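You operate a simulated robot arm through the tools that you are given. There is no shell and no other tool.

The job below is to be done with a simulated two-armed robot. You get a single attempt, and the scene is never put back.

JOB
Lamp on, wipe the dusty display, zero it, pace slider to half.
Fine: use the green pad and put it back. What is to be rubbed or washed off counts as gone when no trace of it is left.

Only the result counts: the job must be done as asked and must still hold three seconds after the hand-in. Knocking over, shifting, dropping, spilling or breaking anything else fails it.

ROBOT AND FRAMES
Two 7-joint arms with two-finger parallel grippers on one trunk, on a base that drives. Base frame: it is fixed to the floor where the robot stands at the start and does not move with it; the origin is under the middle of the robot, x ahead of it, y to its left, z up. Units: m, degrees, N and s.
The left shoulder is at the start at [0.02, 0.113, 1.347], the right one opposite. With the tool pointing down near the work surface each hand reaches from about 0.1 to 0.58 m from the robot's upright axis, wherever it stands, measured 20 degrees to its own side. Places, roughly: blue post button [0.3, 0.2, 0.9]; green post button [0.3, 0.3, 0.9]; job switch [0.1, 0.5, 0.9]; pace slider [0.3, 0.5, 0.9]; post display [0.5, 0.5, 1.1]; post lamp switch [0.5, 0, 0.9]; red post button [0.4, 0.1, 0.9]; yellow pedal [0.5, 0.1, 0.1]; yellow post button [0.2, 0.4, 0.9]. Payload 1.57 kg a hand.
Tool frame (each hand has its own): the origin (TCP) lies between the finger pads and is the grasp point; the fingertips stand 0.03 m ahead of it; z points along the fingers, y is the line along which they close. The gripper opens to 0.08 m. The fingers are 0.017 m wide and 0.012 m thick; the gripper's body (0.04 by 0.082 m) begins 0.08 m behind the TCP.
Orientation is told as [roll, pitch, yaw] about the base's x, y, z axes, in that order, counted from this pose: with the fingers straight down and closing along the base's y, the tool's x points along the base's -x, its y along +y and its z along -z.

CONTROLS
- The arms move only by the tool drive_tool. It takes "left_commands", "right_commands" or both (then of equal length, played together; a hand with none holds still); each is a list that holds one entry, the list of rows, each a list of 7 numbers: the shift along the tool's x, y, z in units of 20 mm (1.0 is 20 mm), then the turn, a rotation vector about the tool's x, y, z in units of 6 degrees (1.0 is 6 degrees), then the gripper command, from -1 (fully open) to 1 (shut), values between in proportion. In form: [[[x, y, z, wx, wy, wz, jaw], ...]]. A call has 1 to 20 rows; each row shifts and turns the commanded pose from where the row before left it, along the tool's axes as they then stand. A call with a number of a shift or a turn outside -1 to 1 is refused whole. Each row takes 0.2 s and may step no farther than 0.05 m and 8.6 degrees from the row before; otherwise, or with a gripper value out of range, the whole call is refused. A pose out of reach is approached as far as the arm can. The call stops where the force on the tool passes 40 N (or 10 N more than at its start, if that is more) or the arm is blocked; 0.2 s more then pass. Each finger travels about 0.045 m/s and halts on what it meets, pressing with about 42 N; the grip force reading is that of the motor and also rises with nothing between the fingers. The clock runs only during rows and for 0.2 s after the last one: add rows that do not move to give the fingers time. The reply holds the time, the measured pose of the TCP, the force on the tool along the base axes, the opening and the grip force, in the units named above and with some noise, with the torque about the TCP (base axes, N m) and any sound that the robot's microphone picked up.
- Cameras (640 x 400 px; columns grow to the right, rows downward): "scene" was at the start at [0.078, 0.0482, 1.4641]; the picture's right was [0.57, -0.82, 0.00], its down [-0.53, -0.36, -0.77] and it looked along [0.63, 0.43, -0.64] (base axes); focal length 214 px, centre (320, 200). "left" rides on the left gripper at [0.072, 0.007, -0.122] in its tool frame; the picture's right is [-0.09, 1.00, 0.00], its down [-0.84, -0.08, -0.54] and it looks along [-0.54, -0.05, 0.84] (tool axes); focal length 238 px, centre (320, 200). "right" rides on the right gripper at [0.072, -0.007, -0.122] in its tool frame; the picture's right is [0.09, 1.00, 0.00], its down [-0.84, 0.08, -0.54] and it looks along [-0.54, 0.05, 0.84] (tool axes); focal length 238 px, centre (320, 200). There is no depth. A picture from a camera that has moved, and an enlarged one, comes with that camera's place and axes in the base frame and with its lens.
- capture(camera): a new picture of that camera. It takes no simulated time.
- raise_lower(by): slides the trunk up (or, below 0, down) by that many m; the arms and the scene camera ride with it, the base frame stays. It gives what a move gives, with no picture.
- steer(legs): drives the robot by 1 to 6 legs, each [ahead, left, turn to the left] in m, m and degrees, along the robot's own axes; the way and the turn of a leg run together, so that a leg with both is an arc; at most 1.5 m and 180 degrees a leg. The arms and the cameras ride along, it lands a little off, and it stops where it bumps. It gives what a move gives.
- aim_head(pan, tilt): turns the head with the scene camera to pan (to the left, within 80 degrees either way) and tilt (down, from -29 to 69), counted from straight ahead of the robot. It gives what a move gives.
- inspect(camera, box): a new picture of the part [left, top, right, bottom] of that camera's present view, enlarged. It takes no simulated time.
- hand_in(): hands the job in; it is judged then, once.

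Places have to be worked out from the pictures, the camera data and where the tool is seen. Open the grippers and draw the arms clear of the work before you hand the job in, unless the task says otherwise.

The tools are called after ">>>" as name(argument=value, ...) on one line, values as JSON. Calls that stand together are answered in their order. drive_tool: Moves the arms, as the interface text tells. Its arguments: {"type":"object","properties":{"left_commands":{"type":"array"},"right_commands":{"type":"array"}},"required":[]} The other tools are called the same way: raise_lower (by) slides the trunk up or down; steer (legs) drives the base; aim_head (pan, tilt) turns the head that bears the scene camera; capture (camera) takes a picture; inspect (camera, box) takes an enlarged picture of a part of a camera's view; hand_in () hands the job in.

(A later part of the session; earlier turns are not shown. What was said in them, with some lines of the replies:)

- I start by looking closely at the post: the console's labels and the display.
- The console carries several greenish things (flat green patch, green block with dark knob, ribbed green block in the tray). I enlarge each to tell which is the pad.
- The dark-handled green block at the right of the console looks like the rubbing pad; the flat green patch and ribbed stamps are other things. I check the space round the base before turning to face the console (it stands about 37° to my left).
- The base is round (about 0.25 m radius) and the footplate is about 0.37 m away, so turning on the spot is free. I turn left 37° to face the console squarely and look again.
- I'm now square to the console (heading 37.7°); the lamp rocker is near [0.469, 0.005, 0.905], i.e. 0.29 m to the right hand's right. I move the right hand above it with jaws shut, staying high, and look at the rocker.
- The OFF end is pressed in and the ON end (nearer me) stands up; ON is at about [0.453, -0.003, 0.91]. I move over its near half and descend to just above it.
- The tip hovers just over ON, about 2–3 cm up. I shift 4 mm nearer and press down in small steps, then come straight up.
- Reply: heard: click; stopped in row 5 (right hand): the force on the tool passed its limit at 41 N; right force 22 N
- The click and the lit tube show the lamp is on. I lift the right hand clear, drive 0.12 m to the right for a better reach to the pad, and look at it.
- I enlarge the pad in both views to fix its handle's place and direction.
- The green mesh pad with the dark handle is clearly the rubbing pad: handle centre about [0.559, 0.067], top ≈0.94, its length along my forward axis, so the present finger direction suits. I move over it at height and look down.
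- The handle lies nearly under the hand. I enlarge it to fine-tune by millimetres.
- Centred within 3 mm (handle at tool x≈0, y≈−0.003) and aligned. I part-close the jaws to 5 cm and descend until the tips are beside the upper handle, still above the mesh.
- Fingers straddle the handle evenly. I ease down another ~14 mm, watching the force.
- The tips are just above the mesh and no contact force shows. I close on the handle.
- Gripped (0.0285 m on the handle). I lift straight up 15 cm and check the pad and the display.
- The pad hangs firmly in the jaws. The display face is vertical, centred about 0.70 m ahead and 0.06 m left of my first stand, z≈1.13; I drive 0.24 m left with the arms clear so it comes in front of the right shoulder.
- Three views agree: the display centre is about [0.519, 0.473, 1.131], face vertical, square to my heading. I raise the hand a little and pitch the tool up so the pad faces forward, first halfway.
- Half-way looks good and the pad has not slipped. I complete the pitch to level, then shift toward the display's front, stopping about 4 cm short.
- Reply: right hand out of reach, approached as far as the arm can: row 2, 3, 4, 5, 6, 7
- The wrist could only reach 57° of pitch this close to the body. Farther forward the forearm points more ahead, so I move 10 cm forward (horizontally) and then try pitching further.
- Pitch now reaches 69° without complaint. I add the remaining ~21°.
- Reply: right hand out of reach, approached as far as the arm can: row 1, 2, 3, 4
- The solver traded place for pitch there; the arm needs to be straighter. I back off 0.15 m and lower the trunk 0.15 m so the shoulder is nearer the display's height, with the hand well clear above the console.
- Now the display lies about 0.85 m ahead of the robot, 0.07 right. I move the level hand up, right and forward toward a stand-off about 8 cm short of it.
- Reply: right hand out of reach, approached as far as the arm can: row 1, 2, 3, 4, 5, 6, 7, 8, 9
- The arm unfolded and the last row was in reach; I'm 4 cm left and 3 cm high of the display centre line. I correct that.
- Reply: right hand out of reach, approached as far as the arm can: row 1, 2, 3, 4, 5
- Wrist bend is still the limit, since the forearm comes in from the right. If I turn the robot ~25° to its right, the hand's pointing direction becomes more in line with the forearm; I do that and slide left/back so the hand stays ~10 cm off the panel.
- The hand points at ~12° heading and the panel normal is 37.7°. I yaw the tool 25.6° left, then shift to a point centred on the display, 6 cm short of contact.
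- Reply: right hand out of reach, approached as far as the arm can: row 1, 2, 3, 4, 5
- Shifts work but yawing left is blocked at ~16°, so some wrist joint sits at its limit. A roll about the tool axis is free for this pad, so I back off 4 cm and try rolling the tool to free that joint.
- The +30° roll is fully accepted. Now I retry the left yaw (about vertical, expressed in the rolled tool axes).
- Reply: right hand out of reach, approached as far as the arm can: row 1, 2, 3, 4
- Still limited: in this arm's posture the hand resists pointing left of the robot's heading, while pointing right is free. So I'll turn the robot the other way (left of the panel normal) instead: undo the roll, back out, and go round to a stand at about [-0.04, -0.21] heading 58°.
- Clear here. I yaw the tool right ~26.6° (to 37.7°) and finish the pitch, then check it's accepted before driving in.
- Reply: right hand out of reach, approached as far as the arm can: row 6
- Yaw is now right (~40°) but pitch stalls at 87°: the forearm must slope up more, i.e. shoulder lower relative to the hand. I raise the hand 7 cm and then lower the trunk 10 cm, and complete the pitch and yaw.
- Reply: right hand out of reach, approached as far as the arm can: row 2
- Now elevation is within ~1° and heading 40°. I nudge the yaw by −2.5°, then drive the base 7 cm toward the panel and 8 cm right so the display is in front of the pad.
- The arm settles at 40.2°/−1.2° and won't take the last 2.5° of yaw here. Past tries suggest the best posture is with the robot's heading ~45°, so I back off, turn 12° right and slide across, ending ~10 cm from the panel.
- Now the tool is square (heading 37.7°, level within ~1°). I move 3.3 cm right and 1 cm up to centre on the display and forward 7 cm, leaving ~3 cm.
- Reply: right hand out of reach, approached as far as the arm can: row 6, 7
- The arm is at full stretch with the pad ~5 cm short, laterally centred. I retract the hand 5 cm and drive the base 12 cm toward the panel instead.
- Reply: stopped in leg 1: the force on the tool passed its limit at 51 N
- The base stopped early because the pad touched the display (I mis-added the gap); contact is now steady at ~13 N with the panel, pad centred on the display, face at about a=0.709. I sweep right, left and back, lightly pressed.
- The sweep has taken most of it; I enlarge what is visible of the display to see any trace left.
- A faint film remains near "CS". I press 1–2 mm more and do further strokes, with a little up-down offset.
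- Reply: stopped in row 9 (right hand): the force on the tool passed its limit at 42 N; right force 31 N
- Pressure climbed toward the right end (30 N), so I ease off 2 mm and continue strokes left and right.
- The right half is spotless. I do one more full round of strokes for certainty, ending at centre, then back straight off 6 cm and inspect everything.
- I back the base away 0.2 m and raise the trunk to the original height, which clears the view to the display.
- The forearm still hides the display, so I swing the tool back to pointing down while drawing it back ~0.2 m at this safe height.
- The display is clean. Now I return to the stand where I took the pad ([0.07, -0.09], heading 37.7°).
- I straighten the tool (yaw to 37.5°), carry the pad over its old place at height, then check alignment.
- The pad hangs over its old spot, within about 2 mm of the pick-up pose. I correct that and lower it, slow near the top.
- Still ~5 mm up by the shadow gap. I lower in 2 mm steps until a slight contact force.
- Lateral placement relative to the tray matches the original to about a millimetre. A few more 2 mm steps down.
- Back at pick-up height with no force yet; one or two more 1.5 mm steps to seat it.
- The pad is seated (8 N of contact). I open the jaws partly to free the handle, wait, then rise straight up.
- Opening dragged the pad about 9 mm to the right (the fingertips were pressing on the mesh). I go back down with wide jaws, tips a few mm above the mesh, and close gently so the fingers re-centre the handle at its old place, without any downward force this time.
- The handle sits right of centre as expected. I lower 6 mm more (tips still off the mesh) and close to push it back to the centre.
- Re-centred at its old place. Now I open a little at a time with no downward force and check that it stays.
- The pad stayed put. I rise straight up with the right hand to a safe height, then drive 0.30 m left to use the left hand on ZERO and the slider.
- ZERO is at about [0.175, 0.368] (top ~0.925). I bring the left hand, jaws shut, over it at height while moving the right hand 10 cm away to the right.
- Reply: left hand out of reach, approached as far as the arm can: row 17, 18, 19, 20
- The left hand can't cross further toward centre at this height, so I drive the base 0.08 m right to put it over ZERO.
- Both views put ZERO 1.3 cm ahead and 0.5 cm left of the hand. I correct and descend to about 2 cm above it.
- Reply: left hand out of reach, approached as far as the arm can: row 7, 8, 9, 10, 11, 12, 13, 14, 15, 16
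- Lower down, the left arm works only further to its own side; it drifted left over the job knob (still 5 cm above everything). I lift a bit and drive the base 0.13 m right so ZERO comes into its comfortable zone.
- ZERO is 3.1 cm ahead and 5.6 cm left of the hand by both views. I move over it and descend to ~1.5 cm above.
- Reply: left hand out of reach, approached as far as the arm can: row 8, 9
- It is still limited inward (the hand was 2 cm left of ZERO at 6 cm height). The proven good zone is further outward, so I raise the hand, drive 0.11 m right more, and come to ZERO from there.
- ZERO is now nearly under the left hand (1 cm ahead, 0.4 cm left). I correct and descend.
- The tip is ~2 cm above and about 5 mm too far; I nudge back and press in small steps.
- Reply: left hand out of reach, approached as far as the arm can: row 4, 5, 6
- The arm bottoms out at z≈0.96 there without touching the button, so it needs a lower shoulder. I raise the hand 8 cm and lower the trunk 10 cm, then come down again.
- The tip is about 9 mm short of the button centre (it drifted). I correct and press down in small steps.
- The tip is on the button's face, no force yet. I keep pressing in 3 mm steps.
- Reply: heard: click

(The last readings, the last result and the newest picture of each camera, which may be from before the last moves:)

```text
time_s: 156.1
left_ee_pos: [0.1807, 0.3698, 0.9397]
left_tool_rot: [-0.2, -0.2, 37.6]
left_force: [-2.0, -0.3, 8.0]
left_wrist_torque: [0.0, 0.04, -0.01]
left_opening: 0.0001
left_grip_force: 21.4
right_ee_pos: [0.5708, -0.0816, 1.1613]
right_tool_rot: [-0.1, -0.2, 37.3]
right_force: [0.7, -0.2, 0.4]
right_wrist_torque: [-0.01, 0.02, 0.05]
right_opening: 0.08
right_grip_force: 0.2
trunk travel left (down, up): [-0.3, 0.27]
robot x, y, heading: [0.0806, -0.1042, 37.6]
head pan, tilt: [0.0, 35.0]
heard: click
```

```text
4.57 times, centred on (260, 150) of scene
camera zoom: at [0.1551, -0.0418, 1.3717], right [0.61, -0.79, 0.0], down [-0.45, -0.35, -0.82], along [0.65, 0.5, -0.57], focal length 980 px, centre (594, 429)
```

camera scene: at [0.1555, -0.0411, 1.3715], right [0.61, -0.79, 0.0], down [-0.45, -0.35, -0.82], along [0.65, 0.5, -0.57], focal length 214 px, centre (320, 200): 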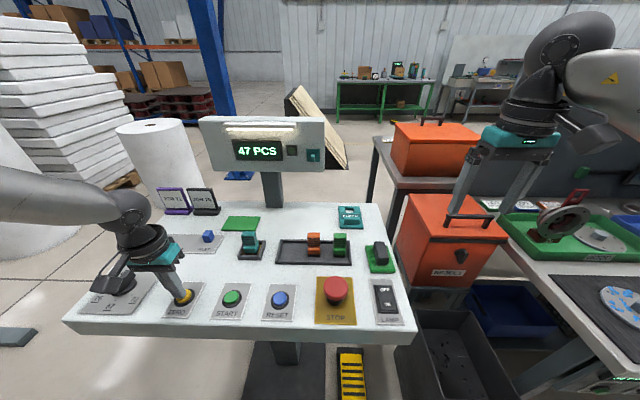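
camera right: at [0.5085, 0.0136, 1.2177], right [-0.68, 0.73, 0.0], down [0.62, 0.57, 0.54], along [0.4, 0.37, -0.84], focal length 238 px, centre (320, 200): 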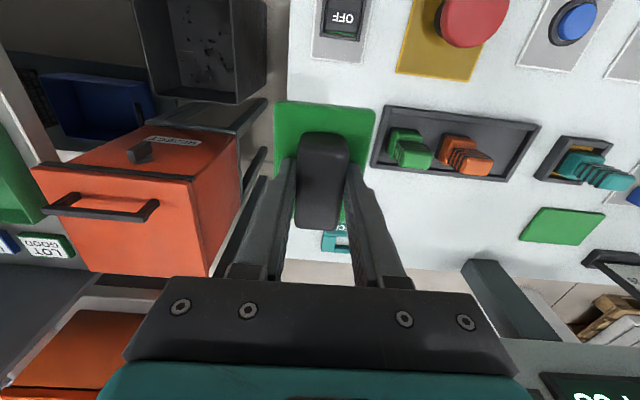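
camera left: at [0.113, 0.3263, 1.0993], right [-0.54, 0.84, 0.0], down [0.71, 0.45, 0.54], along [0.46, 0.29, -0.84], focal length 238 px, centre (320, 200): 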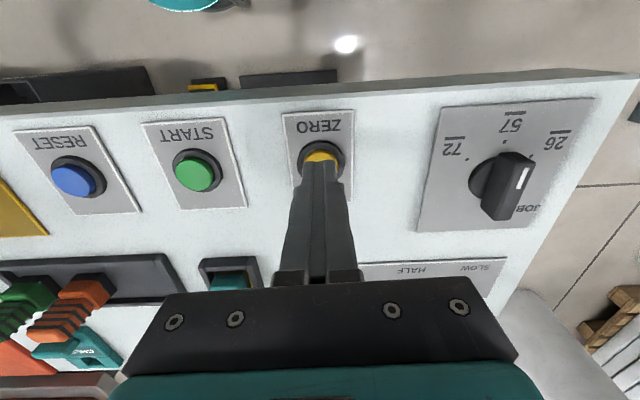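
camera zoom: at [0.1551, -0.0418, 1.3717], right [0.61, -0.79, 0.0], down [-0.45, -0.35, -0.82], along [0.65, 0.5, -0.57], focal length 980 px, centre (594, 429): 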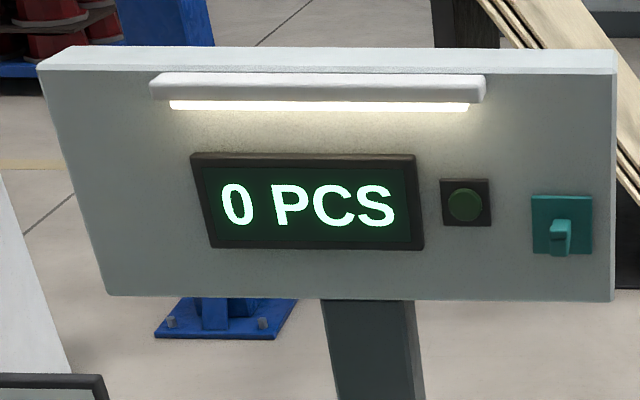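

Click, and the display reads "0 PCS" with the lamp still on. I raise the left hand and drive ahead 5 cm and left 16 cm to bring the slider within reach.

>>> drive_tool(left_commands=[[[0, 0, -0.5, 0, 0, 0, 1], [0, 0, -1, 0, 0, 0, 1], [0, 0, -1, 0, 0, 0, 1], [0, 0, -1, 0, 0, 0, 1], [0, 0, -1, 0, 0, 0, 1], [0, 0, -1, 0, 0, 0, 1], [0, 0, -1, 0, 0, 0, 1], [0, 0, -1, 0, 0, 0, 0], [0, 0, -1, 0, 0, 0, -0.25], [0, 0, 0, 0, 0, 0, -0.25]]])

>>> steer(legs=[[0, 0.16, 0], [0.05, 0, 0]])

>>> capture(camera="left")

>>> capture(camera="scene")

```text
time_s: 158.3
left_ee_pos: [0.1834, 0.3712, 1.1101]
left_tool_rot: [-0.2, 0.0, 37.7]
left_force: [-1.3, -0.1, -0.6]
left_wrist_torque: [-0.02, -0.03, -0.03]
left_opening: 0.05
left_grip_force: 0.0
right_ee_pos: [0.5708, -0.08, 1.1622]
right_tool_rot: [0.0, -0.1, 37.2]
right_force: [-0.4, -0.2, 0.0]
right_wrist_torque: [0.01, 0.01, -0.04]
right_opening: 0.0799
right_grip_force: 0.0
trunk travel left (down, up): [-0.3, 0.27]
robot x, y, heading: [0.082, -0.1012, 37.6]
head pan, tilt: [0.0, 35.0]
```

```text
time_s: 160.3
left_ee_pos: [0.1247, 0.5271, 1.1091]
left_tool_rot: [-0.1, -0.1, 37.6]
left_force: [0.8, -0.1, 0.9]
left_wrist_torque: [-0.04, 0.01, 0.05]
left_opening: 0.0503
left_grip_force: 0.0
right_ee_pos: [0.5127, 0.0772, 1.1601]
right_tool_rot: [-0.1, -0.1, 37.4]
right_force: [0.3, 0.4, -0.1]
right_wrist_torque: [-0.01, -0.04, -0.01]
right_opening: 0.0803
right_grip_force: 0.1
trunk travel left (down, up): [-0.3, 0.27]
robot x, y, heading: [0.0205, 0.0537, 37.6]
head pan, tilt: [0.0, 35.0]
```

```text
taken
camera left: at [0.0637, 0.4894, 1.2316], right [-0.54, 0.84, 0.0], down [0.71, 0.45, 0.54], along [0.46, 0.29, -0.84], focal length 238 px, centre (320, 200)
```

left: 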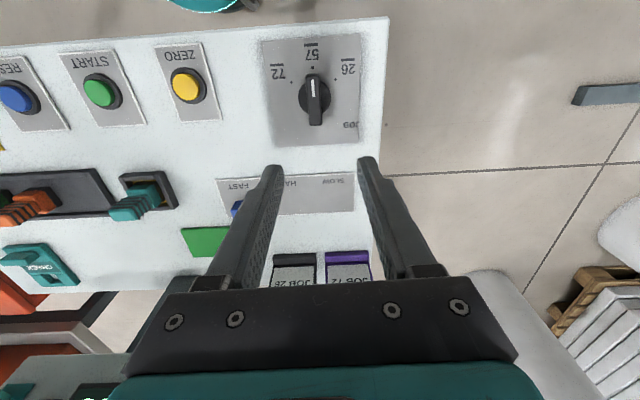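

```text
taken
camera scene: at [0.0979, 0.1159, 1.3714], right [0.61, -0.79, 0.0], down [-0.46, -0.35, -0.82], along [0.65, 0.5, -0.57], focal length 214 px, centre (320, 200)
```

scene: 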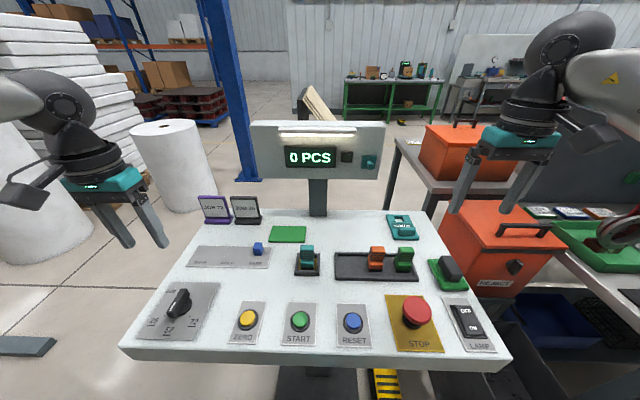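

I enlarge the slider in the scene view to place the knob and the HALF mark.

>>> inspect(camera="scene", box=[175, 225, 285, 285])

>>> inspect(camera="left", box=[200, 150, 380, 260])

```text
5.82 times, centred on (230, 255) of scene
camera zoom: at [0.0979, 0.1159, 1.3714], right [0.61, -0.79, 0.0], down [-0.46, -0.35, -0.82], along [0.65, 0.5, -0.57], focal length 1248 px, centre (844, -120)
```

zoom: 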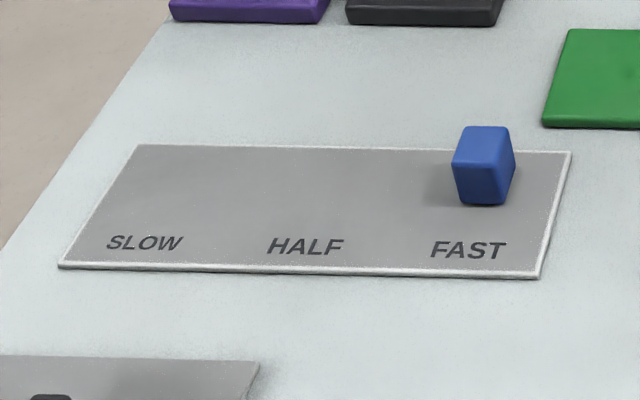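

```text
3.56 times, centred on (290, 205) of left
camera zoom: at [0.0637, 0.4894, 1.2316], right [-0.54, 0.84, 0.0], down [0.71, 0.45, 0.54], along [0.46, 0.29, -0.84], focal length 848 px, centre (427, 182)
```

zoom: 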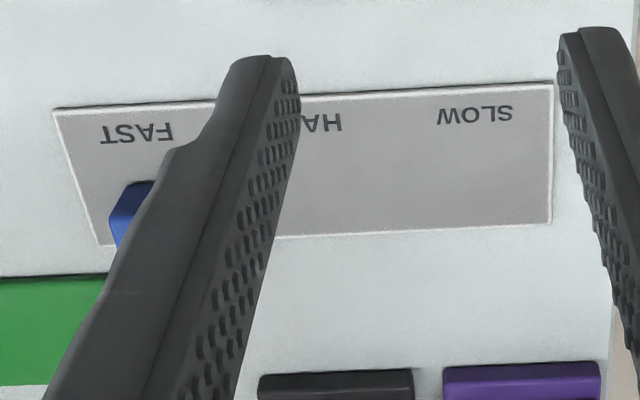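

The knob sits at about [0.319, 0.501] (top ≈0.93, ~22 mm wide); HALF is 7.6 cm to its left along the plate. I bring the left hand over the knob at height.

>>> drive_tool(left_commands=[[[-0.86, -0.87, 0, 0, 0, 0, -0.25], [-0.86, -0.87, 0, 0, 0, 0, -0.25], [-0.86, -0.87, 0, 0, 0, 0, -0.25], [-0.86, -0.87, 0, 0, 0, 0, -0.25], [-0.86, -0.87, 0, 0, 0, 0, -0.25], [-0.86, -0.87, 0, 0, 0, 0, -0.25], [-0.86, -0.87, 0, 0, 0, 0, -0.25], [-0.86, -0.87, 0, 0, 0, 0, -0.25], [0, 0, 0.8, 0, 0, 0, -0.25], [0, 0, 0.8, 0, 0, 0, -0.25], [0, 0, 0.8, 0, 0, 0, -0.25], [0, 0, 0, 0, 0, 0, -0.25]]])

>>> capture(camera="left")

>>> inspect(camera="scene", box=[175, 195, 305, 285])

```text
time_s: 162.9
left_ee_pos: [0.2951, 0.4971, 1.0646]
left_tool_rot: [-0.2, -0.1, 37.7]
left_force: [-0.3, -0.5, -0.1]
left_wrist_torque: [-0.02, 0.01, -0.02]
left_opening: 0.05
left_grip_force: 0.1
left hand out of reach, approached as far as the arm can: row 8, 10
right_ee_pos: [0.5125, 0.0755, 1.1611]
right_tool_rot: [0.0, -0.1, 37.3]
right_force: [-0.4, 0.8, 0.6]
right_wrist_torque: [-0.01, -0.01, -0.01]
right_opening: 0.08
right_grip_force: 0.0
trunk travel left (down, up): [-0.3, 0.27]
robot x, y, heading: [0.0227, 0.0498, 37.8]
head pan, tilt: [0.0, 35.0]
```

```text
taken
camera left: at [0.2353, 0.4596, 1.1866], right [-0.54, 0.84, 0.0], down [0.71, 0.45, 0.54], along [0.46, 0.29, -0.84], focal length 238 px, centre (320, 200)
```

left: 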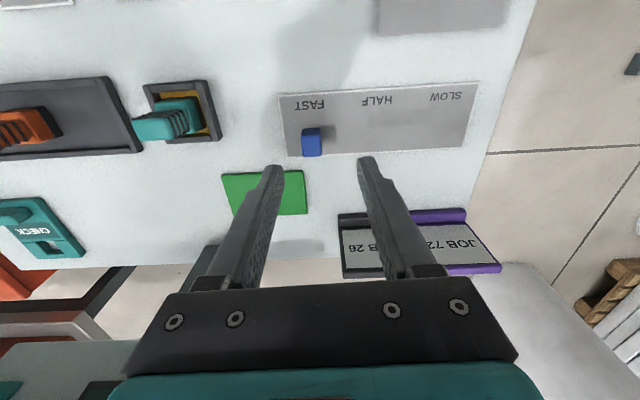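

```text
4.44 times, centred on (240, 240) of scene
camera zoom: at [0.0968, 0.115, 1.3715], right [0.61, -0.79, 0.0], down [-0.45, -0.35, -0.82], along [0.65, 0.5, -0.57], focal length 953 px, centre (676, 22)
```

zoom: 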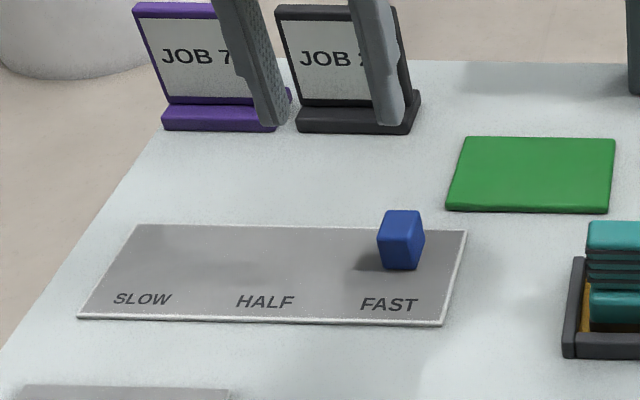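

Left-camera and scene estimates of the knob agree: [0.319, 0.501], i.e. 2 cm ahead and 1 cm right of the hand, which is at its reach edge. I drive 2.5 cm ahead and 6 cm right to gain room.

>>> steer(legs=[[0.025, -0.06, 0]])

>>> drive_tool(left_commands=[[[0, 0.8, 0, 0, 0, 0, -0.25], [0, 0.8, 0, 0, 0, 0, -0.25], [0, 0.8, 0, 0, 0, 0, -0.25], [0, 0, 0, 0, 0, 0, -0.25]]])

>>> capture(camera="left")

```text
time_s: 163.9
left_ee_pos: [0.3538, 0.464, 1.065]
left_tool_rot: [-0.2, -0.1, 37.6]
left_force: [0.4, -0.5, 0.1]
left_wrist_torque: [0.01, 0.02, 0.0]
left_opening: 0.0499
left_grip_force: 0.1
right_ee_pos: [0.5682, 0.0413, 1.1607]
right_tool_rot: [0.2, -0.1, 37.3]
right_force: [0.4, -0.4, -0.1]
right_wrist_torque: [0.01, 0.02, 0.01]
right_opening: 0.08
right_grip_force: 0.0
trunk travel left (down, up): [-0.3, 0.27]
robot x, y, heading: [0.075, 0.0219, 37.6]
head pan, tilt: [0.0, 35.0]
```

```text
time_s: 164.9
left_ee_pos: [0.3229, 0.505, 1.0647]
left_tool_rot: [-0.3, -0.2, 37.6]
left_force: [0.3, 0.2, 0.1]
left_wrist_torque: [0.03, -0.03, -0.05]
left_opening: 0.0501
left_grip_force: 0.1
right_ee_pos: [0.5677, 0.0432, 1.1617]
right_tool_rot: [0.0, -0.1, 37.3]
right_force: [0.6, 0.3, 0.2]
right_wrist_torque: [0.01, 0.01, 0.0]
right_opening: 0.0798
right_grip_force: 0.0
trunk travel left (down, up): [-0.3, 0.27]
robot x, y, heading: [0.0755, 0.0239, 37.6]
head pan, tilt: [0.0, 35.0]
```

```text
taken
camera left: at [0.2629, 0.4661, 1.1868], right [-0.54, 0.84, 0.0], down [0.71, 0.45, 0.54], along [0.46, 0.29, -0.84], focal length 238 px, centre (320, 200)
```

left: 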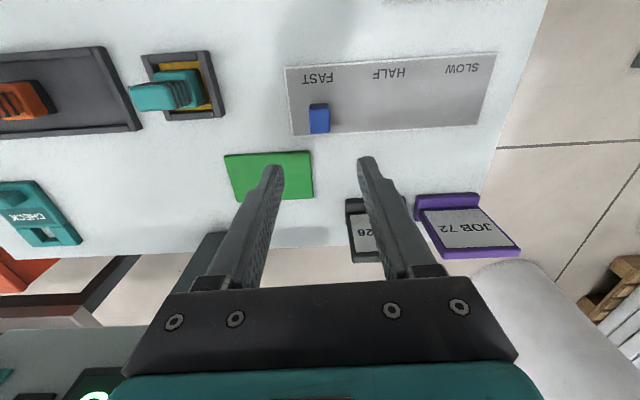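

The hand is nearly over the knob (6 mm too far ahead). I correct and descend in stages.

>>> drive_tool(left_commands=[[[0.3, 0.04, 0, 0, 0, 0, -0.25], [0, 0, 0.9, 0, 0, 0, -0.25], [0, 0, 0.9, 0, 0, 0, -0.25], [0, 0, 0.9, 0, 0, 0, -0.25], [0, 0, 0.9, 0, 0, 0, -0.25], [0, 0, 0.9, 0, 0, 0, -0.25], [0, 0, 0, 0, 0, 0, -0.25]]])

>>> inspect(camera="left", box=[230, 80, 430, 220])

>>> inspect(camera="scene", box=[150, 195, 280, 285])

```text
time_s: 166.5
left_ee_pos: [0.3124, 0.4981, 0.9778]
left_tool_rot: [-0.2, -0.3, 37.5]
left_force: [-0.1, -0.1, 0.2]
left_wrist_torque: [-0.01, -0.02, 0.01]
left_opening: 0.0502
left_grip_force: 0.1
left hand out of reach, approached as far as the arm can: row 6
right_ee_pos: [0.5687, 0.0425, 1.1607]
right_tool_rot: [0.0, -0.1, 37.3]
right_force: [-0.1, 0.3, 0.1]
right_wrist_torque: [-0.04, -0.02, -0.01]
right_opening: 0.08
right_grip_force: 0.1
trunk travel left (down, up): [-0.3, 0.27]
robot x, y, heading: [0.078, 0.0249, 37.6]
head pan, tilt: [0.0, 35.0]
```

```text
2.86 times, centred on (330, 150) of left
camera zoom: at [0.2513, 0.4594, 1.101], right [-0.54, 0.84, 0.0], down [0.71, 0.45, 0.54], along [0.46, 0.29, -0.84], focal length 681 px, centre (291, 343)
```

zoom: 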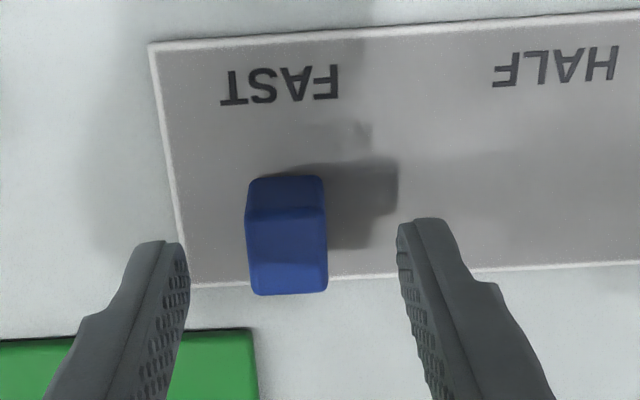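

```text
4.44 times, centred on (215, 240) of scene
camera zoom: at [0.153, 0.0828, 1.3715], right [0.61, -0.79, 0.0], down [-0.46, -0.35, -0.82], along [0.65, 0.5, -0.57], focal length 953 px, centre (787, 22)
```

zoom: 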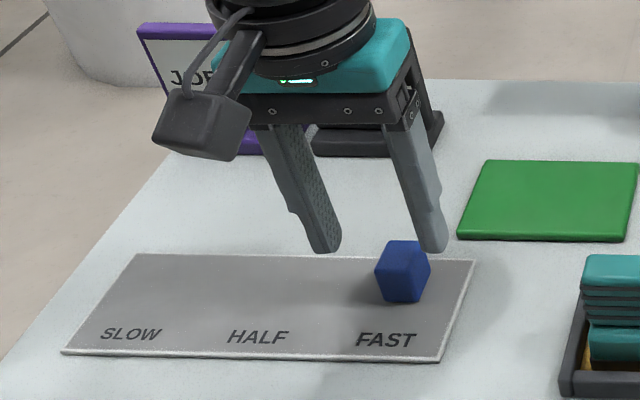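

It's near the lower limit again, so I raise the hand 6 cm and lower the trunk 8 cm more.

>>> drive_tool(left_commands=[[[0, 0, -1, 0, 0, 0, -0.25], [0, 0, -1, 0, 0, 0, -0.25], [0, 0, -1, 0, 0, 0, -0.25], [0, 0, -1, 0, 0, 0, -0.25], [0, 0, 0, 0, 0, 0, -0.25]]])

>>> raise_lower(by=-0.08)

>>> inspect(camera="left", box=[230, 80, 430, 220])

>>> capture(camera="scene")

```text
time_s: 167.7
left_ee_pos: [0.3112, 0.5005, 1.0587]
left_tool_rot: [-0.2, -0.1, 37.6]
left_force: [0.8, 0.2, 0.2]
left_wrist_torque: [-0.01, 0.02, 0.0]
left_opening: 0.0502
left_grip_force: 0.0
right_ee_pos: [0.5687, 0.0418, 1.1607]
right_tool_rot: [0.0, -0.1, 37.3]
right_force: [0.2, -0.6, 0.9]
right_wrist_torque: [0.04, 0.03, 0.04]
right_opening: 0.0799
right_grip_force: 0.2
trunk travel left (down, up): [-0.3, 0.27]
robot x, y, heading: [0.0785, 0.0257, 37.6]
head pan, tilt: [0.0, 35.0]
```

```text
time_s: 168.8
left_ee_pos: [0.3122, 0.501, 0.9792]
left_tool_rot: [-0.3, -0.1, 37.6]
left_force: [0.1, -0.5, -0.2]
left_wrist_torque: [0.0, 0.0, -0.01]
left_opening: 0.05
left_grip_force: 0.2
right_ee_pos: [0.5679, 0.0426, 1.0824]
right_tool_rot: [0.0, -0.1, 37.3]
right_force: [0.6, -0.5, 0.5]
right_wrist_torque: [0.01, 0.04, -0.02]
right_opening: 0.08
right_grip_force: 0.1
trunk travel left (down, up): [-0.22, 0.35]
robot x, y, heading: [0.0782, 0.0252, 37.6]
head pan, tilt: [0.0, 35.0]
```

```text
2.86 times, centred on (330, 150) of left
camera zoom: at [0.2511, 0.4619, 1.1012], right [-0.53, 0.84, 0.0], down [0.71, 0.45, 0.54], along [0.46, 0.29, -0.84], focal length 681 px, centre (291, 343)
```

zoom: 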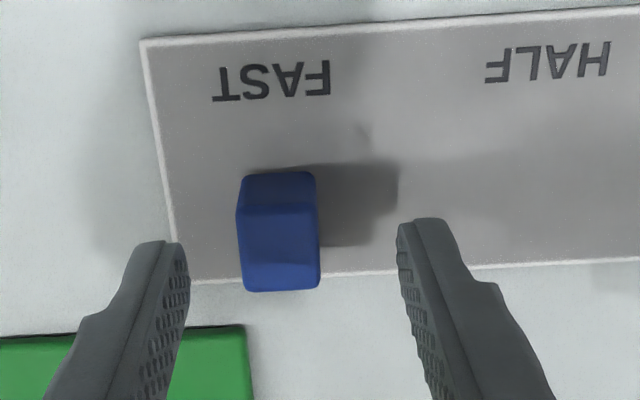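

```text
taken
camera scene: at [0.1528, 0.0828, 1.2916], right [0.61, -0.79, 0.0], down [-0.46, -0.35, -0.82], along [0.65, 0.5, -0.57], focal length 214 px, centre (320, 200)
```

scene: 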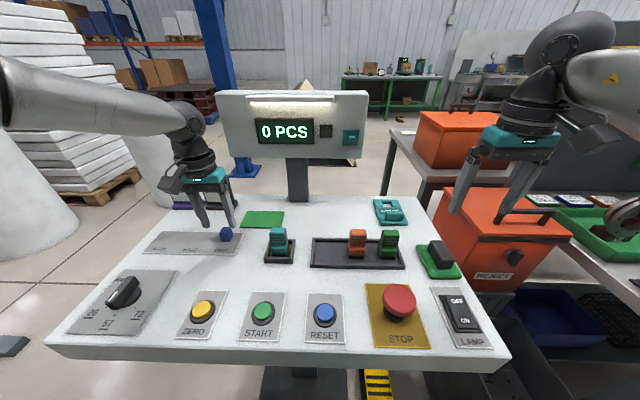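

Knob is 6–7 mm ahead and 4 mm right of the hand centre. I correct and go down so the tips flank it, just above the plate.

>>> drive_tool(left_commands=[[[-0.33, -0.2, 0, 0, 0, 0, -0.25], [0, 0, 0.6, 0, 0, 0, -0.25], [0, 0, 0.6, 0, 0, 0, -0.25], [0, 0, 0.4, 0, 0, 0, -0.25], [0, 0, 0, 0, 0, 0, -0.25]]])

>>> inspect(camera="left", box=[230, 80, 430, 220])

>>> inspect(camera="scene", box=[130, 200, 270, 270])

```text
time_s: 170.0
left_ee_pos: [0.3199, 0.5021, 0.9471]
left_tool_rot: [-0.1, -0.1, 37.7]
left_force: [0.0, -0.1, 0.9]
left_wrist_torque: [0.0, 0.02, -0.02]
left_opening: 0.0501
left_grip_force: 0.2
right_ee_pos: [0.5669, 0.0433, 1.0815]
right_tool_rot: [0.1, -0.1, 37.3]
right_force: [0.2, -0.5, 0.4]
right_wrist_torque: [0.03, -0.01, 0.0]
right_opening: 0.0801
right_grip_force: 0.0
trunk travel left (down, up): [-0.22, 0.35]
robot x, y, heading: [0.0747, 0.0192, 37.7]
head pan, tilt: [0.0, 35.0]
```

```text
2.86 times, centred on (330, 150) of left
camera zoom: at [0.2593, 0.4634, 1.0691], right [-0.53, 0.84, 0.0], down [0.71, 0.45, 0.54], along [0.46, 0.29, -0.84], focal length 681 px, centre (291, 343)
```

zoom: 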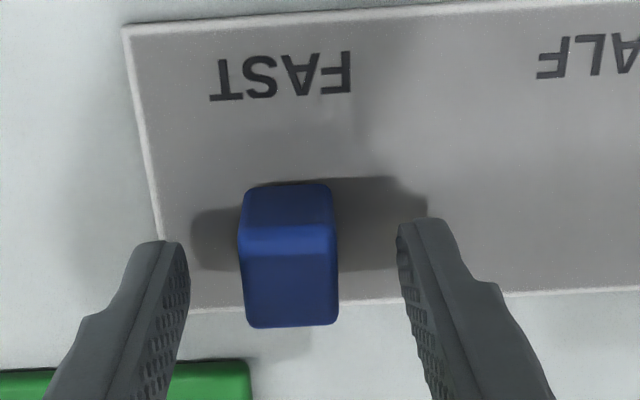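

```text
4.57 times, centred on (200, 235) of scene
camera zoom: at [0.1529, 0.0829, 1.2915], right [0.61, -0.79, 0.0], down [-0.46, -0.35, -0.82], along [0.65, 0.5, -0.57], focal length 980 px, centre (869, 40)
```

zoom: 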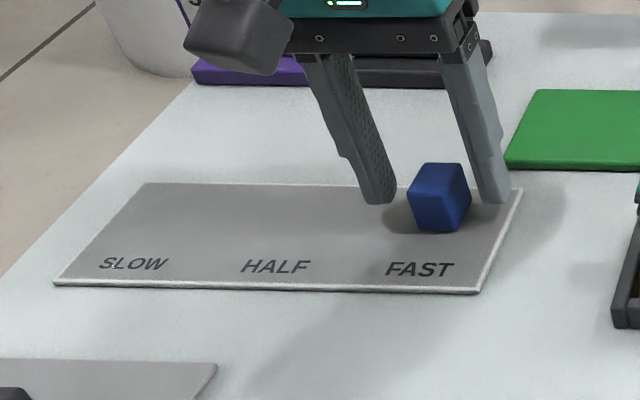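

The fingers flank the knob evenly. I lower 4 mm and close on it.

>>> drive_tool(left_commands=[[[0, 0, 0.2, 0, 0, 0, -0.25], [0, 0, 0, 0, 0, 0, 0.2], [0, 0, 0, 0, 0, 0, 0.6], [0, 0, 0, 0, 0, 0, 0.6], [0, 0, 0, 0, 0, 0, 0.6]]])

>>> inspect(camera="left", box=[230, 80, 430, 220])

```text
time_s: 171.2
left_ee_pos: [0.321, 0.501, 0.9436]
left_tool_rot: [-0.2, -0.1, 37.5]
left_force: [-0.5, 0.4, 0.2]
left_wrist_torque: [0.32, 0.22, -0.49]
left_opening: 0.0213
left_grip_force: 33.7
right_ee_pos: [0.5687, 0.0431, 1.0811]
right_tool_rot: [0.1, 0.0, 37.3]
right_force: [-0.7, 0.2, 0.0]
right_wrist_torque: [0.0, 0.0, -0.04]
right_opening: 0.0798
right_grip_force: 0.2
trunk travel left (down, up): [-0.22, 0.35]
robot x, y, heading: [0.08, 0.0247, 37.6]
head pan, tilt: [0.0, 35.0]
```

```text
2.86 times, centred on (330, 150) of left
camera zoom: at [0.2596, 0.4633, 1.0652], right [-0.53, 0.85, 0.0], down [0.71, 0.45, 0.54], along [0.46, 0.29, -0.84], focal length 681 px, centre (291, 343)
```

zoom: 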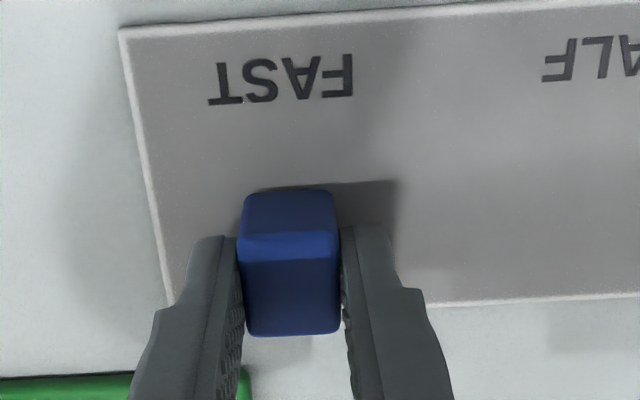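

Gripped (21 mm). I slide it left 7.0 cm along the plate and then check against the HALF mark.

>>> drive_tool(left_commands=[[[0, 0.35, 0, 0, 0, 0, 0.6], [0, 0.35, 0, 0, 0, 0, 0.6], [0, 0.35, 0, 0, 0, 0, 0.6], [0, 0.35, 0, 0, 0, 0, 0.6], [0, 0.35, 0, 0, 0, 0, 0.6], [0, 0.35, 0, 0, 0, 0, 0.6], [0, 0.35, 0, 0, 0, 0, 0.6], [0, 0.35, 0, 0, 0, 0, 0.6], [0, 0.35, 0, 0, 0, 0, 0.6], [0, 0.35, 0, 0, 0, 0, 0.6], [0, 0, 0, 0, 0, 0, 0.6]]])

>>> inspect(camera="left", box=[130, 60, 480, 220])

>>> inspect(camera="scene", box=[130, 200, 270, 270])

```text
time_s: 173.6
left_ee_pos: [0.2792, 0.5583, 0.9439]
left_tool_rot: [-0.3, -0.3, 37.5]
left_force: [12.6, 10.8, 7.6]
left_wrist_torque: [0.26, 0.54, -0.59]
left_opening: 0.0216
left_grip_force: 34.6
right_ee_pos: [0.5689, 0.0441, 1.0807]
right_tool_rot: [-0.1, -0.1, 37.3]
right_force: [1.0, 0.7, 0.2]
right_wrist_torque: [0.01, 0.0, -0.01]
right_opening: 0.0803
right_grip_force: 0.1
trunk travel left (down, up): [-0.22, 0.35]
robot x, y, heading: [0.0762, 0.0207, 37.7]
head pan, tilt: [0.0, 35.0]
```

```text
1.83 times, centred on (305, 140) of left
camera zoom: at [0.2178, 0.5197, 1.0649], right [-0.53, 0.84, 0.0], down [0.71, 0.45, 0.55], along [0.46, 0.29, -0.84], focal length 436 px, centre (347, 310)
```

zoom: 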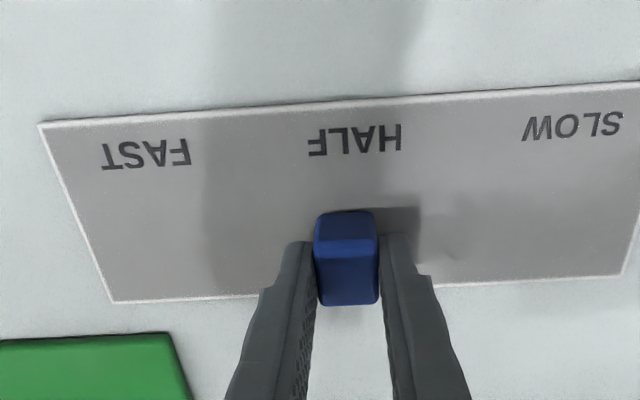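

```text
4.57 times, centred on (200, 235) of scene
camera zoom: at [0.1544, 0.0836, 1.2914], right [0.61, -0.79, 0.0], down [-0.46, -0.35, -0.82], along [0.65, 0.5, -0.57], focal length 980 px, centre (869, 40)
```

zoom: 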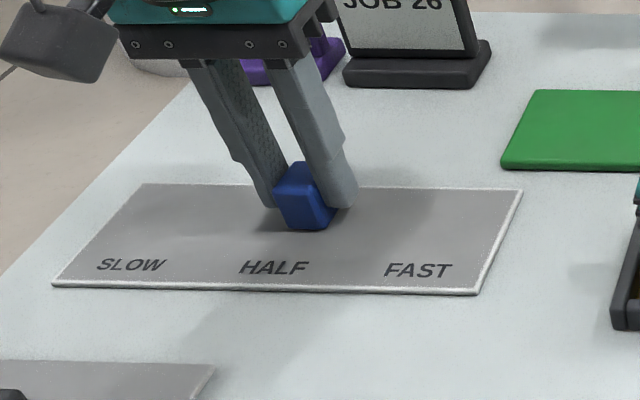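

Knob is ~5.5 mm short of HALF by both views (moved 70.9 mm of 75.8). I slide 5.3 mm more.

>>> drive_tool(left_commands=[[[0, 0.13, 0, 0, 0, 0, 0.6], [0, 0.13, 0, 0, 0, 0, 0.6], [0, 0, 0, 0, 0, 0, 0.6], [0, 0, 0, 0, 0, 0, 0.6]]])

>>> inspect(camera="scene", box=[130, 200, 270, 270])

```text
time_s: 174.6
left_ee_pos: [0.2764, 0.5611, 0.9423]
left_tool_rot: [-0.1, -0.6, 37.6]
left_force: [15.6, 12.1, 11.1]
left_wrist_torque: [0.41, 0.31, -0.62]
left_opening: 0.0215
left_grip_force: 34.6
right_ee_pos: [0.5692, 0.0433, 1.0806]
right_tool_rot: [0.1, -0.1, 37.3]
right_force: [0.1, 0.9, 0.4]
right_wrist_torque: [0.0, -0.01, 0.04]
right_opening: 0.0796
right_grip_force: 0.1
trunk travel left (down, up): [-0.22, 0.35]
robot x, y, heading: [0.0756, 0.0246, 37.5]
head pan, tilt: [0.0, 35.0]
```

```text
4.57 times, centred on (200, 235) of scene
camera zoom: at [0.1544, 0.0834, 1.2914], right [0.61, -0.79, 0.0], down [-0.46, -0.35, -0.82], along [0.65, 0.5, -0.57], focal length 980 px, centre (869, 40)
```

zoom: 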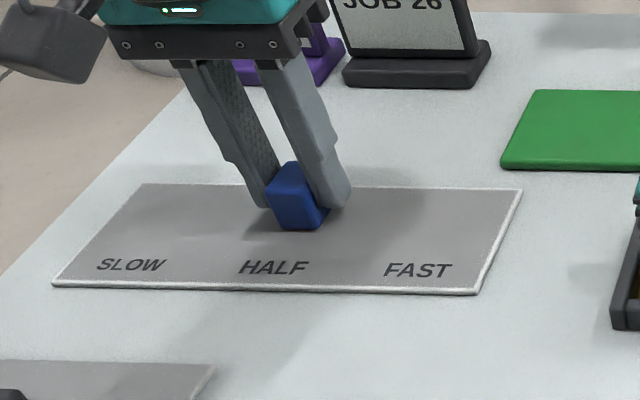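

The knob is now at HALF within ~1 mm. Before releasing I relieve the strain (20 N forward, 11 N up on the tool) by nudging forward and up.

>>> drive_tool(left_commands=[[[-0.15, 0, -0.08, 0, 0, 0, 0.6], [0, 0, 0, 0, 0, 0, 0.6]]])

```text
time_s: 175.2
left_ee_pos: [0.2769, 0.5607, 0.9443]
left_tool_rot: [-0.3, -0.1, 37.6]
left_force: [8.9, 5.4, 3.8]
left_wrist_torque: [0.84, -0.62, -0.65]
left_opening: 0.0214
left_grip_force: 34.3
right_ee_pos: [0.5672, 0.0427, 1.0807]
right_tool_rot: [0.0, 0.0, 37.3]
right_force: [-0.4, 0.0, 0.7]
right_wrist_torque: [0.05, 0.03, -0.01]
right_opening: 0.0799
right_grip_force: 0.1
trunk travel left (down, up): [-0.22, 0.35]
robot x, y, heading: [0.0783, 0.0244, 37.5]
head pan, tilt: [0.0, 35.0]
```

The strain halved; one more small nudge, then I open gradually and check the knob.

>>> drive_tool(left_commands=[[[-0.08, 0, -0.04, 0, 0, 0, 0.6], [0, 0, 0, 0, 0, 0, 0.45], [0, 0, 0, 0, 0, 0, 0.4], [0, 0, 0, 0, 0, 0, 0.3], [0, 0, 0, 0, 0, 0, 0], [0, 0, 0, 0, 0, 0, -0.1], [0, 0, 0, 0, 0, 0, -0.1]]])

>>> inspect(camera="scene", box=[130, 200, 270, 270])

>>> inspect(camera="left", box=[130, 60, 480, 220])

```text
time_s: 176.8
left_ee_pos: [0.2772, 0.562, 0.9452]
left_tool_rot: [-0.2, -0.1, 37.5]
left_force: [0.0, 0.3, 0.0]
left_wrist_torque: [0.0, -0.01, 0.03]
left_opening: 0.0439
left_grip_force: 0.0
right_ee_pos: [0.5662, 0.0432, 1.0804]
right_tool_rot: [0.0, -0.1, 37.3]
right_force: [0.6, -0.1, -0.5]
right_wrist_torque: [0.02, -0.02, 0.01]
right_opening: 0.0802
right_grip_force: 0.1
trunk travel left (down, up): [-0.22, 0.35]
robot x, y, heading: [0.077, 0.0206, 37.4]
head pan, tilt: [0.0, 35.0]
```

```text
4.57 times, centred on (200, 235) of scene
camera zoom: at [0.1529, 0.0829, 1.2915], right [0.61, -0.79, 0.0], down [-0.46, -0.35, -0.82], along [0.65, 0.5, -0.57], focal length 980 px, centre (869, 40)
```

zoom: 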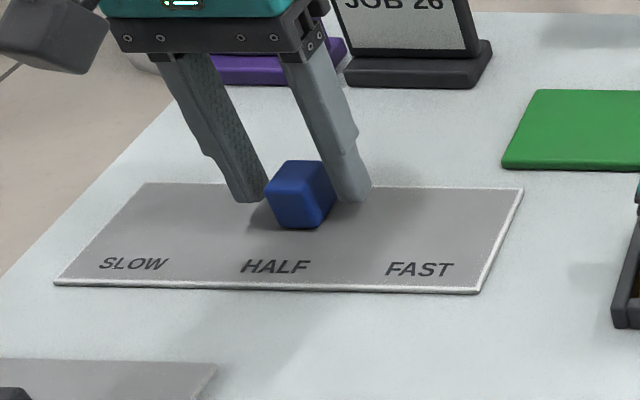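

```text
1.83 times, centred on (305, 140) of left
camera zoom: at [0.2162, 0.5249, 1.0671], right [-0.53, 0.84, 0.0], down [0.71, 0.45, 0.54], along [0.46, 0.29, -0.84], focal length 436 px, centre (347, 310)
```

zoom: 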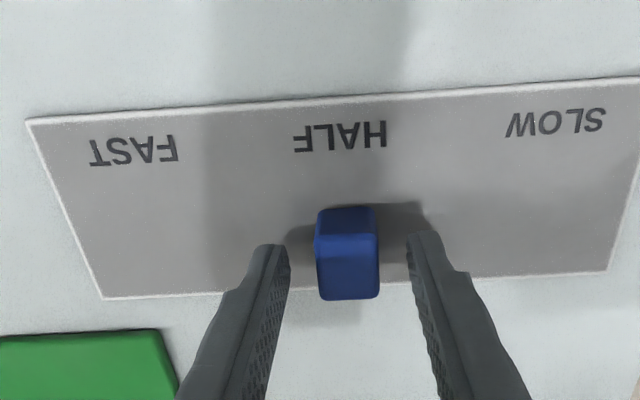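

Released cleanly; the knob sits at HALF within about 1 mm. I raise the left hand straight up, opening it, and raise the right too.

>>> drive_tool(left_commands=[[[0, 0, -0.5, 0, 0, 0, -0.1], [0, 0, -1, 0, 0, 0, -0.1], [0, 0, -1, 0, 0, 0, -0.1], [0, 0, -1, 0, 0, 0, -0.1], [0, 0, -1, 0, 0, 0, -0.5], [0, 0, -1, 0, 0, 0, -1], [0, 0, -1, 0, 0, 0, -1], [0, 0, -1, 0, 0, 0, -1], [0, 0, -1, 0, 0, 0, -1], [0, 0, -1, 0, 0, 0, -1], [0, 0, 0, 0, 0, 0, -1]]])

>>> raise_lower(by=0.18)

>>> steer(legs=[[-0.25, 0, 0]])

>>> capture(camera="scene")

```text
time_s: 179.2
left_ee_pos: [0.2779, 0.5631, 1.1369]
left_tool_rot: [-0.1, -0.1, 37.6]
left_force: [1.0, 0.0, 0.4]
left_wrist_torque: [-0.01, 0.0, 0.04]
left_opening: 0.08
left_grip_force: 0.0
right_ee_pos: [0.5674, 0.0436, 1.0807]
right_tool_rot: [0.1, -0.1, 37.3]
right_force: [-0.2, -0.4, -0.2]
right_wrist_torque: [-0.02, 0.01, 0.02]
right_opening: 0.08
right_grip_force: 0.0
trunk travel left (down, up): [-0.22, 0.35]
robot x, y, heading: [0.0795, 0.0232, 37.5]
head pan, tilt: [0.0, 35.0]
```

```text
time_s: 181.2
left_ee_pos: [0.2764, 0.562, 1.3162]
left_tool_rot: [-0.3, -0.1, 37.5]
left_force: [0.2, 0.1, -0.3]
left_wrist_torque: [0.02, 0.02, 0.01]
left_opening: 0.0801
left_grip_force: 0.1
right_ee_pos: [0.5675, 0.0433, 1.2613]
right_tool_rot: [0.0, -0.1, 37.3]
right_force: [0.2, -0.3, 0.5]
right_wrist_torque: [-0.02, 0.01, -0.02]
right_opening: 0.08
right_grip_force: 0.0
trunk travel left (down, up): [-0.4, 0.17]
robot x, y, heading: [0.0767, 0.023, 37.5]
head pan, tilt: [0.0, 35.0]
```

```text
time_s: 183.1
left_ee_pos: [0.0823, 0.4122, 1.3166]
left_tool_rot: [-0.2, -0.1, 37.5]
left_force: [0.8, -0.7, 0.7]
left_wrist_torque: [-0.03, -0.01, -0.01]
left_opening: 0.0802
left_grip_force: 0.0
right_ee_pos: [0.3716, -0.1064, 1.26]
right_tool_rot: [0.0, -0.2, 37.2]
right_force: [-1.1, -0.6, 0.1]
right_wrist_torque: [0.04, -0.02, 0.0]
right_opening: 0.0798
right_grip_force: 0.0
trunk travel left (down, up): [-0.4, 0.17]
robot x, y, heading: [-0.1189, -0.1264, 37.1]
head pan, tilt: [0.0, 35.0]
```

```text
taken
camera scene: at [-0.043, -0.0674, 1.4715], right [0.61, -0.79, 0.0], down [-0.46, -0.35, -0.82], along [0.65, 0.5, -0.57], focal length 214 px, centre (320, 200)
```

scene: 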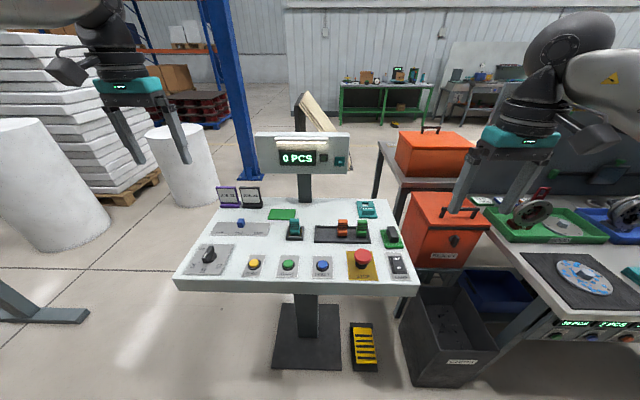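

Both arms are clear. I check everything once more in enlarged views: display, slider, pad and the rest of the console.

>>> inspect(camera="scene", box=[250, 125, 360, 185])

>>> inspect(camera="scene", box=[170, 180, 430, 300])

>>> inspect(camera="scene", box=[200, 210, 280, 245])

```text
5.82 times, centred on (305, 155) of scene
camera zoom: at [-0.043, -0.0674, 1.4715], right [0.61, -0.79, 0.0], down [-0.46, -0.35, -0.82], along [0.65, 0.5, -0.57], focal length 1248 px, centre (407, 462)
```

zoom: 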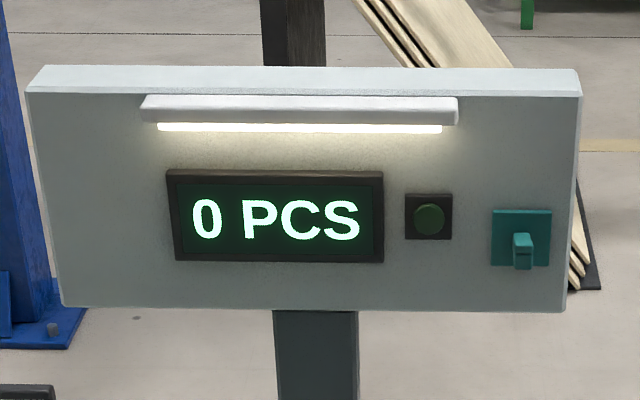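

```text
2.46 times, centred on (300, 240) of scene
camera zoom: at [-0.043, -0.0674, 1.4715], right [0.61, -0.79, 0.0], down [-0.46, -0.35, -0.82], along [0.65, 0.5, -0.57], focal length 528 px, centre (369, 102)
```

zoom: 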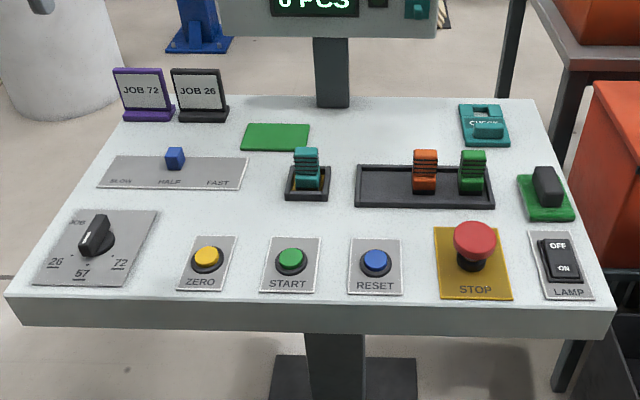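

```text
8.00 times, centred on (240, 228) of scene
camera zoom: at [-0.043, -0.0674, 1.4715], right [0.61, -0.79, 0.0], down [-0.46, -0.35, -0.82], along [0.65, 0.5, -0.57], focal length 1716 px, centre (960, -20)
```

zoom: 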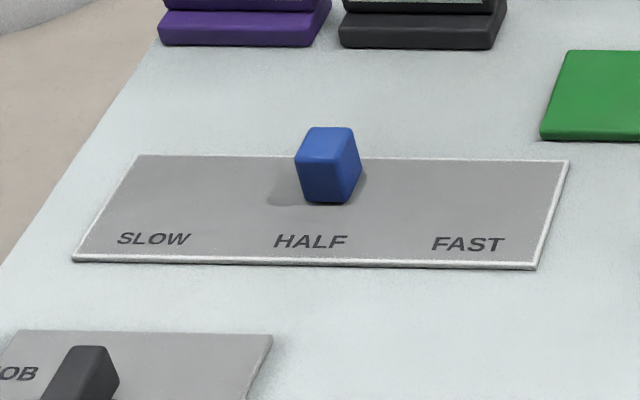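

All is as asked: the lamp tube is lit, the display is spotless and reads "0 PCS", the slider stands at HALF, the green pad is back in its place and nothing else has moved. I hand in.

>>> hand_in()

```text
The job is handed in.
```

The job is handed in. The final pictures, taken just before, showed:

- **Lamp:** on. The switch clicked and the tube above the display is lit.
- **Display:** wiped clean with the green pad. No trace of dust showed in the enlarged view.
- **Zero:** the display now reads "0 PCS". I pressed ZERO after the wipe.
- **Pace slider:** at HALF, within about 1 mm by the pictures.
- **Green pad:** back in its place. When I first let go, it slid about 9 mm to the right. I gripped it again, re-centred it and released it without pressing, and it stayed put.

While driving in for the wipe, I misjudged the gap and the pad met the display at 51 N before the base stopped. The panel looked undamaged and unmoved afterwards, and nothing else on the console had shifted. Both grippers were open and clear at hand-in.
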